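You operate a simulated robot arm through the tools that you are given. There is no shell and no other tool. Be economical: measure what you need, move in short steps, check, and stop when the job is done.

You run a simulated robot arm. Do the job below in one go: nothing can be reset, and whatever is moved stays where it is left.

## Task
Stand the blue panel from the top of the laid duvet beside the small tape reel. It goes on the side that lies toward x +0.7, y +0.7 (a direction in the base frame), with about 3 cm between them.
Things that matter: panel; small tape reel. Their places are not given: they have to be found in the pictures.

It is judged by the outcome, as a careful person would: the job done as asked, and still so three seconds after it is handed in. It fails if anything else is knocked over, pushed out of place, dropped, spilled or broken.

## Robot
A 7-joint arm with a two-finger parallel gripper, fixed in place. Base frame: the origin is at the foot of the arm, x ahead of it, y to its left, z up; the work surface is at about z = 0. Units: cm, rad, N and s.
With the tool pointing down near the work surface it reaches from about 24 to 62 cm from the base axis. Its first joint turns from -1.152 to 1.152 rad. Payload 2.6 kg.
The TCP is the grasp point between the finger pads, 3 cm short of the fingertips. In the tool frame z runs along the fingers and y along their closing line. Largest opening 9.4 cm; finger width 2.8, thickness 1; the body of the gripper, 5 by 9.6 cm, starts 5.5 cm behind the TCP.
Orientation is that of the tool frame in the base frame, as [roll, pitch, yaw] about the fixed x, y, z axes, in that order (R = Rz(yaw) Ry(pitch) Rx(roll)). With the fingers straight down and closing along the base's y, the tool's x points along the base's -x, its y along +y and its z along -z.

## Interface
- The arm moves only by the tool step_arm. Its argument "plan" is a list of rows, each a list of 4 numbers: the shift along the base's x, y, z in units of 50 mm (1.0 is 50 mm), then the turn about the base's z in units of 4 degrees (1.0 is 4 degrees). In form: [[x, y, z, spin], ...]. A call has 1 to 10 rows; each row shifts and turns the commanded pose from where the row before left it. "hand" is the gripper command, from -1 (fully open) to 1 (shut), values between in proportion, set as the call begins (left out, the last holds). A call with a number of a shift or a turn outside -1 to 1 is refused whole. Rows are played at 5 a second. More than 5 cm and 0.15 rad between two rows, or a gripper value outside its range, and nothing of the call is played. A pose out of reach is approached as far as the arm can. The call stops where the force on the tool passes 40 N (or 10 N more than at its start, if that is more) or the arm is blocked; 0.2 s more then pass. Each finger travels about 7.2 cm/s and halts on what it meets, pressing with about 44 N; the grip force reading is that of the motor and also rises with nothing between the fingers. The clock runs only during rows and for 0.2 s after the last one: add rows that do not move to give the fingers time. It gives the time, the measured TCP pose, the force on the tool (base axes), the opening and the grip force at its end, in the units of the frame above (readings bear some noise).
- Cameras (640 x 400 px; columns grow to the right, rows downward): "scene" is fixed at [3.06, 43.51, 55.29]; the picture's right is [-0.79, -0.61, 0.00], its down [-0.42, 0.54, -0.73] and it looks along [0.45, -0.57, -0.69] (base axes); focal length 337 px, centre (320, 200). "wrist" rides on the gripper at [-3.7, 0, -5.8] in the tool frame; the picture's right is [0.00, -1.00, 0.00], its down [0.97, 0.00, -0.24] and it looks along [0.24, 0.00, 0.97] (tool axes); focal length 218 px, centre (320, 200).
- capture(camera): a new picture of that camera. No time passes.
- locate(camera, pixels): for up to 12 pixels [column, row] of the newest picture of that camera ("zoom" is the newest enlarged one), the place [x, y, z] in the base frame of the surface seen there, good to about 0.3 cm. No time passes.
- enlarge(camera, box): a new picture of the part [left, top, right, bottom] of that camera's present view, enlarged. No time passes.
- sign_off(): hands the job in; it is judged then, once.

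Work in short steps. Measure before you move; look again where a grasp or a placing could have gone wrong, and mend it. You have 60 turns and 20 pictures in all, those below and enlarged ones among them. Open the gripper and draw the arm clear of the work before you hand the job in, unless the task says otherwise; then end with one line.

The tools are called after "Emit:" by a JSON object that holds its "name" and its "arguments". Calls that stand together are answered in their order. step_arm: Moves the arm, as the interface text tells. Its arguments: {"type":"object","properties":{"plan":{"type":"array","items":{"type":"array","items":{"type":"number"}}},"hand":{"type":"number"}},"required":["plan"]} The other tools are called the same way: capture (camera) takes a picture; locate (camera, pixels) gives the place of the surface under pixels of a picture; enlarge (camera, box) takes an enlarged picture of a part of a camera's view; sign_off () hands the job in.

At the start:

```text
t: 0.0
tool_pos: [39.01, -1.68, 22.73]
tcp_rot: [-3.141, 0.001, -3.141]
wrist_force: [0.5, 0.1, 0.0]
gripper_width: 9.43
grasp_force: 0.0
```

scene: 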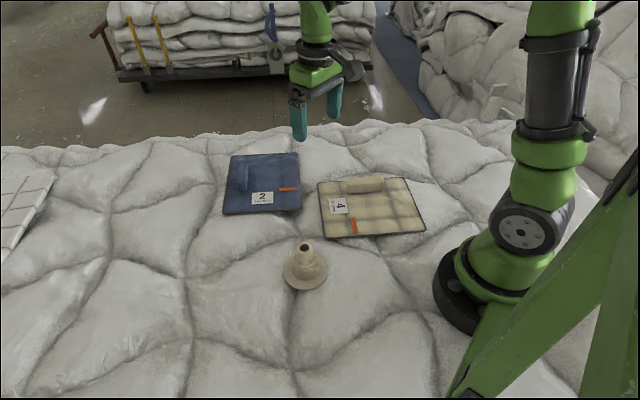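
wrist: 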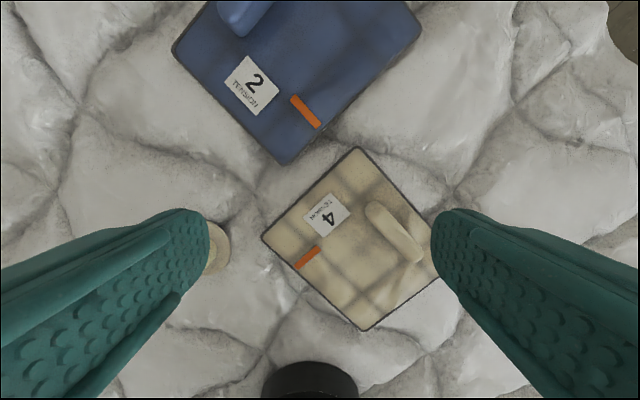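

The blue panel is near scene (262,185), the cream panel near (370,207), and the small reel near (305,268). I'll enlarge this area to see the shapes and the handle.

Emit:
{"name": "enlarge", "arguments": {"camera": "scene", "box": [200, 130, 440, 300]}}

Emit:
{"name": "locate", "arguments": {"camera": "scene", "pixels": [[231, 156], [297, 154], [301, 211], [224, 214], [241, 172], [318, 184], [325, 237], [305, 246], [284, 270], [327, 270], [305, 289], [425, 231]]}}

Emit:
{"name": "locate", "arguments": {"camera": "wrist", "pixels": [[420, 30], [285, 165], [173, 50], [240, 18], [270, 5], [235, 35], [358, 147], [262, 237], [220, 245], [290, 200]]}}

```text
2.35 times, centred on (320, 215) of scene
```

zoom: 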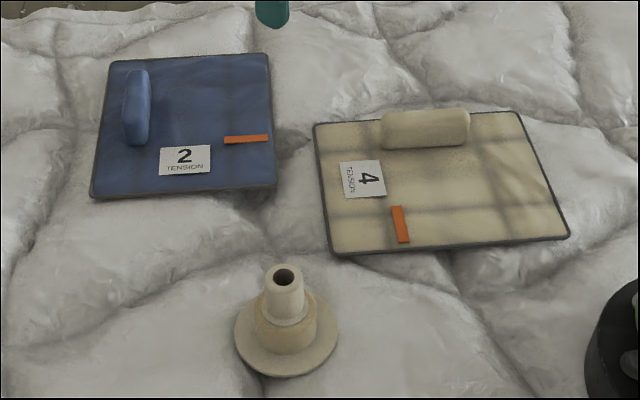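

```text
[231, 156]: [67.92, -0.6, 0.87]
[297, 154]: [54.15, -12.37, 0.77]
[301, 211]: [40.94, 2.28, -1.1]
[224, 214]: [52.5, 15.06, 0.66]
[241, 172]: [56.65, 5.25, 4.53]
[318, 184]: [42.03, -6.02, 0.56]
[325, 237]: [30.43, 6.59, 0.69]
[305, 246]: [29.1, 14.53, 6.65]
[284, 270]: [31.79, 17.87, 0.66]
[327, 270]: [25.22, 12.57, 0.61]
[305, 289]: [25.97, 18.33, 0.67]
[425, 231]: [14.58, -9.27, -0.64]
```

```text
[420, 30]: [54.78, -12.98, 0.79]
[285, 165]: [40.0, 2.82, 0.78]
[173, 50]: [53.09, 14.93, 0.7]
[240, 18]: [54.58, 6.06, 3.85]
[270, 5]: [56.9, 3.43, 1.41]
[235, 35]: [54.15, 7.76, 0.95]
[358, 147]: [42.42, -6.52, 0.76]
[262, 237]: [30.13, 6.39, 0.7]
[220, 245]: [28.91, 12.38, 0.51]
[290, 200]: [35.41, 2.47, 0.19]
```

The panel's corners are about (67.9,-0.6), (54.5,-12.7), (40.3,2.7) and (52.8,15). Its handle runs parallel to the far edge near (57,5), and the reel is centred near (28.5,15.3). I'll move above the handle, turn -45° so the fingers close across it, and measure it more finely.

Emit:
{"name": "step_arm", "arguments": {"plan": [[0.6, 0.3, 0, -1], [0.6, 0.3, 0, -1], [0.6, 0.3, 0, -1], [0.6, 0.3, 0, -1], [0.6, 0.1, 0, -1], [0.4, 0, 0, -1], [0, 0, 0, -1], [0, 0, 0, -1], [0, 0, 0, -1], [0, 0, 0, -1]], "hand": -1}}

Emit:
{"name": "step_arm", "arguments": {"plan": [[0, 0, 0, -1], [0, 0, 0, -0.25], [0, 0, 0, 0]]}}

Emit:
{"name": "capture", "arguments": {"camera": "wrist"}}

Emit:
{"name": "locate", "arguments": {"camera": "scene", "pixels": [[50, 180], [5, 255], [30, 190]]}}

```text
t: 2.2
tool_pos: [56.05, 4.81, 22.61]
tcp_rot: [-3.141, 0.001, 2.441]
wrist_force: [-0.1, -0.3, -0.2]
gripper_width: 9.39
grasp_force: 0.0
```

```text
t: 3.0
tool_pos: [55.89, 4.82, 22.62]
tcp_rot: [-3.14, -0.001, 2.356]
wrist_force: [-0.2, 0.1, 0.0]
gripper_width: 9.38
grasp_force: 0.1
```

```text
16 pictures are left
```

wrist: 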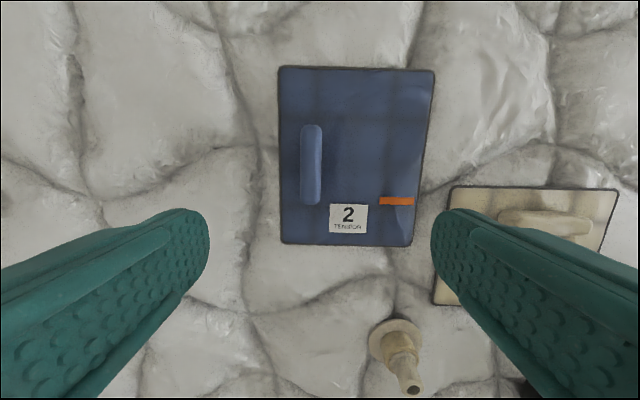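

```text
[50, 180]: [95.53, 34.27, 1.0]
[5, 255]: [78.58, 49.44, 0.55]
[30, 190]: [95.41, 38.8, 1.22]
```

The handle is now vertical in the wrist view, at columns 300–322 and rows 125–205. I'll locate it, the panel corners and the reel.

Emit:
{"name": "locate", "arguments": {"camera": "wrist", "pixels": [[311, 130], [311, 165], [311, 200], [303, 165], [319, 165], [281, 68], [433, 72], [411, 244], [283, 241], [370, 345], [415, 335], [393, 320]]}}

Emit:
{"name": "enlarge", "arguments": {"camera": "wrist", "box": [260, 50, 450, 260]}}

```text
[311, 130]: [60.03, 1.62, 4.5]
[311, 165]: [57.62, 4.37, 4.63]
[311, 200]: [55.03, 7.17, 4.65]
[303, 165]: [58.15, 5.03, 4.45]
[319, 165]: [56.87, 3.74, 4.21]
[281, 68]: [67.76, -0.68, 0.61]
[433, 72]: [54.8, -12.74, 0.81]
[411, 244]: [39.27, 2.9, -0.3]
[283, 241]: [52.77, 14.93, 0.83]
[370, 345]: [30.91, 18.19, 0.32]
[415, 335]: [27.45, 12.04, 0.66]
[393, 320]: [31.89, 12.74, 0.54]
```

```text
1.90 times, centred on (355, 155) of wrist
```

zoom: 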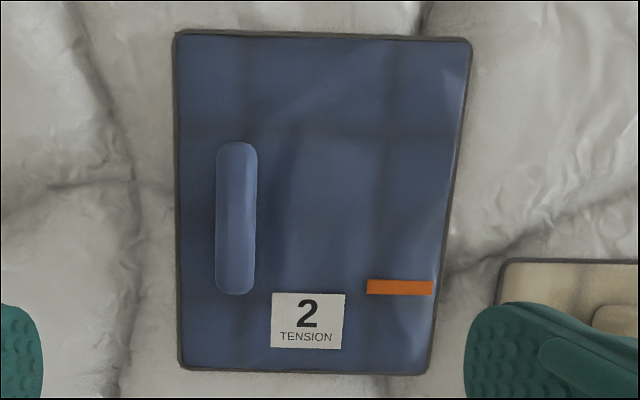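

The handle runs from (60.3,1.3) to (54.8,7.5), so its centre is (57.6,4.4), its top is at z≈4.6, and it is about 2 cm wide. I'll centre over it, partly close the fingers and descend to a hover to check.

Emit:
{"name": "step_arm", "arguments": {"plan": [[0.34, -0.08, 0, -0.3], [0, 0, -0.8, 0], [0, 0, -0.8, 0], [0, 0, -0.8, 0], [0, 0, -0.2, 0], [0, 0, 0, 0]], "hand": -0.15}}

Emit:
{"name": "capture", "arguments": {"camera": "wrist"}}

```text
t: 4.4
tool_pos: [57.69, 4.41, 9.64]
tcp_rot: [-3.14, 0.0, 2.334]
wrist_force: [0.5, 0.6, -0.5]
gripper_width: 5.41
grasp_force: 0.0
```

```text
14 pictures are left
```

wrist: 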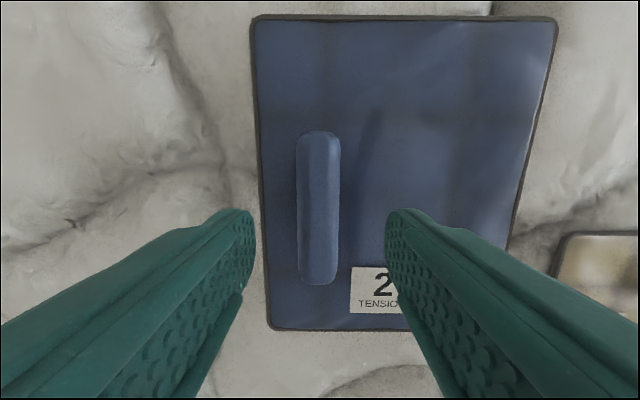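

The handle at (318,208) sits between the fingertips, straight and well centred. I'll go down to TCP z≈4.4 and then close.

Emit:
{"name": "step_arm", "arguments": {"plan": [[0, 0, -0.4, 0], [0, 0, -0.4, 0], [0, 0, -0.25, 0], [0, 0, 0, 0]]}}

Emit:
{"name": "step_arm", "arguments": {"plan": [[0, 0, 0, 0], [0, 0, 0, 0], [0, 0, 0, 0], [0, 0, 0, 0]], "hand": 1}}

```text
t: 5.4
tool_pos: [57.54, 4.2, 4.44]
tcp_rot: [3.141, 0.0, 2.336]
wrist_force: [-0.7, 0.0, -0.3]
gripper_width: 5.39
grasp_force: 0.0
```

```text
t: 6.4
tool_pos: [57.58, 4.39, 4.46]
tcp_rot: [-3.141, 0.001, 2.335]
wrist_force: [0.6, 1.0, 0.2]
gripper_width: 2.74
grasp_force: 44.0
```

The grip holds at 2.74 cm and 44 N. I'll lift gently and check.

Emit:
{"name": "step_arm", "arguments": {"plan": [[0, 0, 0.2, 0], [0, 0, 0.3, 0], [0, 0, 0.4, 0], [0, 0, 0.5, 0], [0, 0, 0.4, 0], [0, 0, 0, 0]]}}

Emit:
{"name": "capture", "arguments": {"camera": "scene"}}

```text
t: 7.8
tool_pos: [57.64, 4.28, 13.48]
tcp_rot: [-3.14, -0.002, 2.336]
wrist_force: [-0.8, -0.2, -0.4]
gripper_width: 2.74
grasp_force: 44.1
```

```text
13 pictures are left
```

scene: 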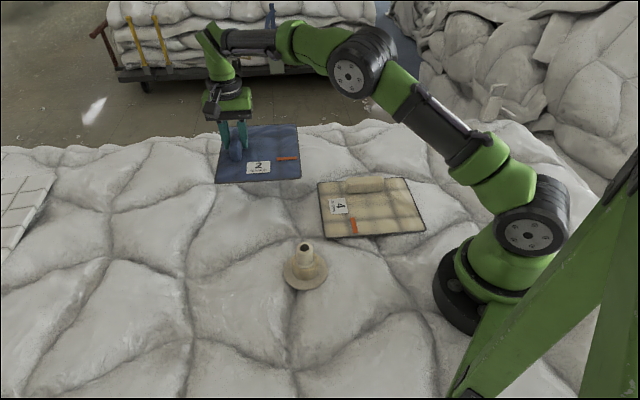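

The panel has come up with the handle. I'll locate its corners to check for sag.

Emit:
{"name": "locate", "arguments": {"camera": "scene", "pixels": [[296, 128], [300, 177], [218, 181], [258, 178], [285, 284], [326, 268], [304, 262], [291, 260], [316, 285]]}}

Emit:
{"name": "enlarge", "arguments": {"camera": "scene", "box": [270, 230, 340, 300]}}

```text
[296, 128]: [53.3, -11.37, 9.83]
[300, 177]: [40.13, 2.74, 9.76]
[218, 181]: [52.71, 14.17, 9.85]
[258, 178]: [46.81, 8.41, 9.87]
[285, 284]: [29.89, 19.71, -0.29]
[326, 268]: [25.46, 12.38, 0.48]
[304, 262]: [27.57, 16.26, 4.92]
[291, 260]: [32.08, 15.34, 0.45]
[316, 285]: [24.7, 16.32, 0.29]
```

```text
5.71 times, centred on (305, 265) of scene
```

zoom: 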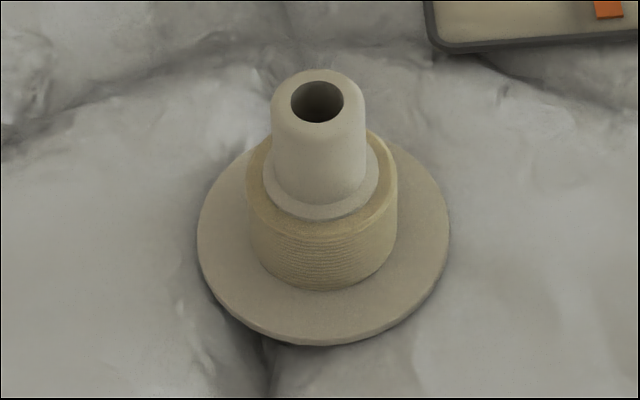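

The panel is level with its top at z≈9.8. I'll measure the reel flange rim in the zoom to get its centre.

Emit:
{"name": "locate", "arguments": {"camera": "zoom", "pixels": [[204, 240], [443, 240], [323, 337], [240, 307], [412, 305], [222, 190], [425, 185], [300, 80], [335, 80], [318, 72]]}}

```text
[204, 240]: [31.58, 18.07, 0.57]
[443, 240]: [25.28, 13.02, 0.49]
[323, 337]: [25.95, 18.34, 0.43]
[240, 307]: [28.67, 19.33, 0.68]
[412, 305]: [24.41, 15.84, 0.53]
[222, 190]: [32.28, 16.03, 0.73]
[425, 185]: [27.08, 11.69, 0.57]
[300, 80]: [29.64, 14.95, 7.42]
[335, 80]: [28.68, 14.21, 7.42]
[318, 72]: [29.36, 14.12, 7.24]
```

The reel centre is about (28.4,15.4), with a flange radius of 4.0. The panel's near edge lies 13.75 cm from the handle, so the handle should end at about (43.1,30.1). I'll carry it there at height and correct the yaw by +1.3°.

Emit:
{"name": "step_arm", "arguments": {"plan": [[-0.15, 0.25, 0, 0], [-0.25, 0.45, 0, 0], [-0.35, 0.6, 0, 0], [-0.4, 0.7, 0, 0.3], [-0.4, 0.7, 0, 0], [-0.4, 0.7, 0, 0], [-0.35, 0.65, 0, 0], [-0.3, 0.5, 0, 0], [-0.2, 0.4, 0, 0], [-0.11, 0.2, 0, 0]]}}

Emit:
{"name": "step_arm", "arguments": {"plan": [[0, 0, -0.5, 0], [0, 0, -0.5, 0], [0, 0, -0.3, 0], [0, 0, 0, 0]]}}

Emit:
{"name": "capture", "arguments": {"camera": "scene"}}

```text
t: 10.0
tool_pos: [43.03, 30.26, 13.2]
tcp_rot: [-3.141, 0.001, 2.356]
wrist_force: [-0.8, 0.4, -0.8]
gripper_width: 2.75
grasp_force: 44.0
```

```text
t: 11.0
tool_pos: [43.13, 30.05, 6.9]
tcp_rot: [3.141, -0.001, 2.355]
wrist_force: [-0.1, -0.6, -0.5]
gripper_width: 2.77
grasp_force: 43.7
```

```text
11 pictures are left
```

scene: 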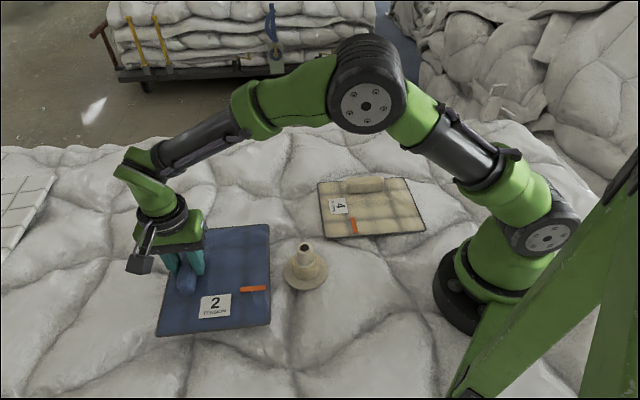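

The panel hovers beside the reel. I'll measure its near edge, at about column 268, before lowering.

Emit:
{"name": "locate", "arguments": {"camera": "scene", "pixels": [[268, 227], [268, 255], [269, 280], [269, 322], [158, 334], [285, 268]]}}

```text
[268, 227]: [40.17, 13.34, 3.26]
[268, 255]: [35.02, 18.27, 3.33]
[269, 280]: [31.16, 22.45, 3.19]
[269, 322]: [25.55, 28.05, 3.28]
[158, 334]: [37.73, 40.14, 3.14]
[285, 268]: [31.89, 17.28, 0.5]
```

The near edge is parallel to the reel's tangent, with a gap of about 2.9 cm. I'll lower to the original resting height of TCP z≈4.5.

Emit:
{"name": "step_arm", "arguments": {"plan": [[0, 0, -0.2, 0], [0, 0, -0.15, 0], [0, 0, -0.08, 0], [0, 0, -0.05, 0], [0, 0, 0, 0]]}}

```text
t: 12.2
tool_pos: [43.07, 30.18, 4.45]
tcp_rot: [-3.14, -0.001, 2.356]
wrist_force: [0.6, 0.5, -0.6]
gripper_width: 2.76
grasp_force: 44.2
```

I'll check whether the panel is resting before I release it.

Emit:
{"name": "step_arm", "arguments": {"plan": [[0, 0, -0.03, 0], [0, 0, 0, 0]]}}

Emit:
{"name": "capture", "arguments": {"camera": "scene"}}

Emit:
{"name": "locate", "arguments": {"camera": "scene", "pixels": [[260, 265], [250, 300], [180, 340], [225, 250]]}}

```text
t: 12.8
tool_pos: [43.19, 30.29, 4.34]
tcp_rot: [3.14, 0.0, 2.358]
wrist_force: [-3.5, -0.9, 7.5]
gripper_width: 2.76
grasp_force: 44.3
```

```text
10 pictures are left
```

scene: 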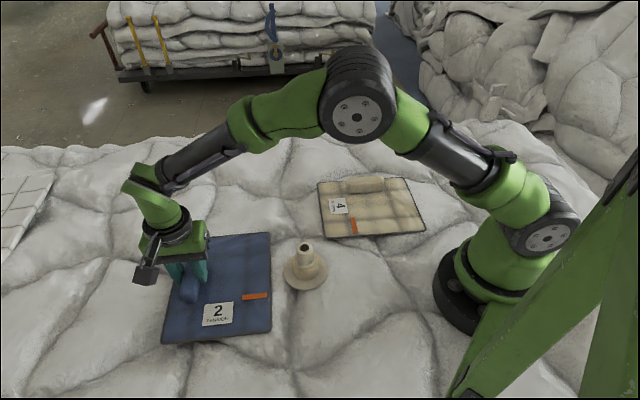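

```text
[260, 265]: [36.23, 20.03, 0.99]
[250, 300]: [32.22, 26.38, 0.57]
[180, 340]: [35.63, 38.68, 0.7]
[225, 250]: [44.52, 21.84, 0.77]
```

The 7.5 N upward force shows it is resting, with the panel top at z≈0.8. I'll open the fingers partway, since there is room on both sides, then retreat upward.

Emit:
{"name": "step_arm", "arguments": {"plan": [[0, 0, 0, 0], [0, 0, 0, 0], [0, 0, 0, 0]], "hand": -0.15}}

Emit:
{"name": "step_arm", "arguments": {"plan": [[0, 0, 0.3, 0], [0, 0, 0.6, 0], [0, 0, 0.8, 0], [0, 0, 0.8, 0], [0, 0, 0.8, 0], [0.3, -0.5, 0.3, 0], [0.3, -0.7, 0, 0], [0.3, -0.8, 0, 0], [0.2, -0.8, 0, 0], [0, -0.6, 0, 0]]}}

Emit:
{"name": "capture", "arguments": {"camera": "scene"}}

```text
t: 13.6
tool_pos: [43.14, 30.13, 4.36]
tcp_rot: [3.141, 0.0, 2.356]
wrist_force: [0.3, 0.0, -0.3]
gripper_width: 5.4
grasp_force: 0.0
```

```text
t: 15.8
tool_pos: [48.56, 12.87, 22.16]
tcp_rot: [-3.141, 0.0, 2.358]
wrist_force: [-0.5, 0.0, -0.7]
gripper_width: 5.4
grasp_force: 0.0
```

```text
9 pictures are left
```

scene: 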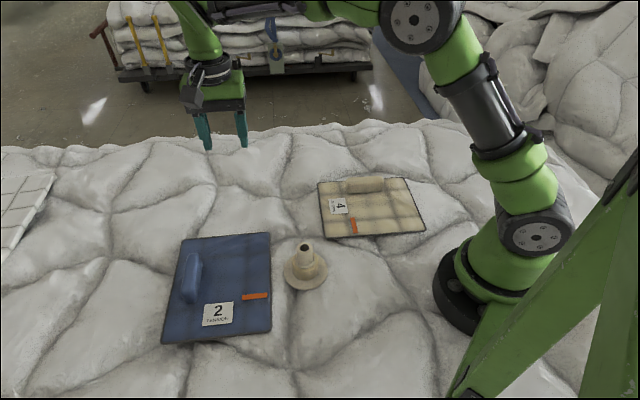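

The panel lies flat and free, and the reel hasn't moved. I'll verify the gap and open the gripper fully.

Emit:
{"name": "locate", "arguments": {"camera": "scene", "pixels": [[269, 235], [270, 260], [270, 280], [271, 328], [285, 268], [163, 342]]}}

Emit:
{"name": "step_arm", "arguments": {"plan": [[0, 0, 0, 0], [0, 0, 0, 0]], "hand": -1}}

```text
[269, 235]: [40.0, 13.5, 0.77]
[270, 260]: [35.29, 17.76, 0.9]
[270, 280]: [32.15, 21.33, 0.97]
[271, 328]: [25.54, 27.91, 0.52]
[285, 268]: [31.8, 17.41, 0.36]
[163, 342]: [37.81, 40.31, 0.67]
```

```text
t: 16.4
tool_pos: [48.57, 13.0, 22.15]
tcp_rot: [-3.141, 0.001, 2.356]
wrist_force: [0.1, 0.4, -0.3]
gripper_width: 9.41
grasp_force: 0.2
```

The gap is about 2.8–3 cm on the (+0.7,+0.7) side, and everything is at rest. I'm handing the job in.

Emit:
{"name": "sign_off", "arguments": {}}

```text
The job is handed in.
```

The blue panel now lies flat, handle up, beside the small tape reel on its (+0.7, +0.7) side with a gap of about 3 cm. I read "stand" as setting it down, because the arm can't tip it onto an edge. The reel and the cream panel stayed where they were, and the gripper is open and clear.
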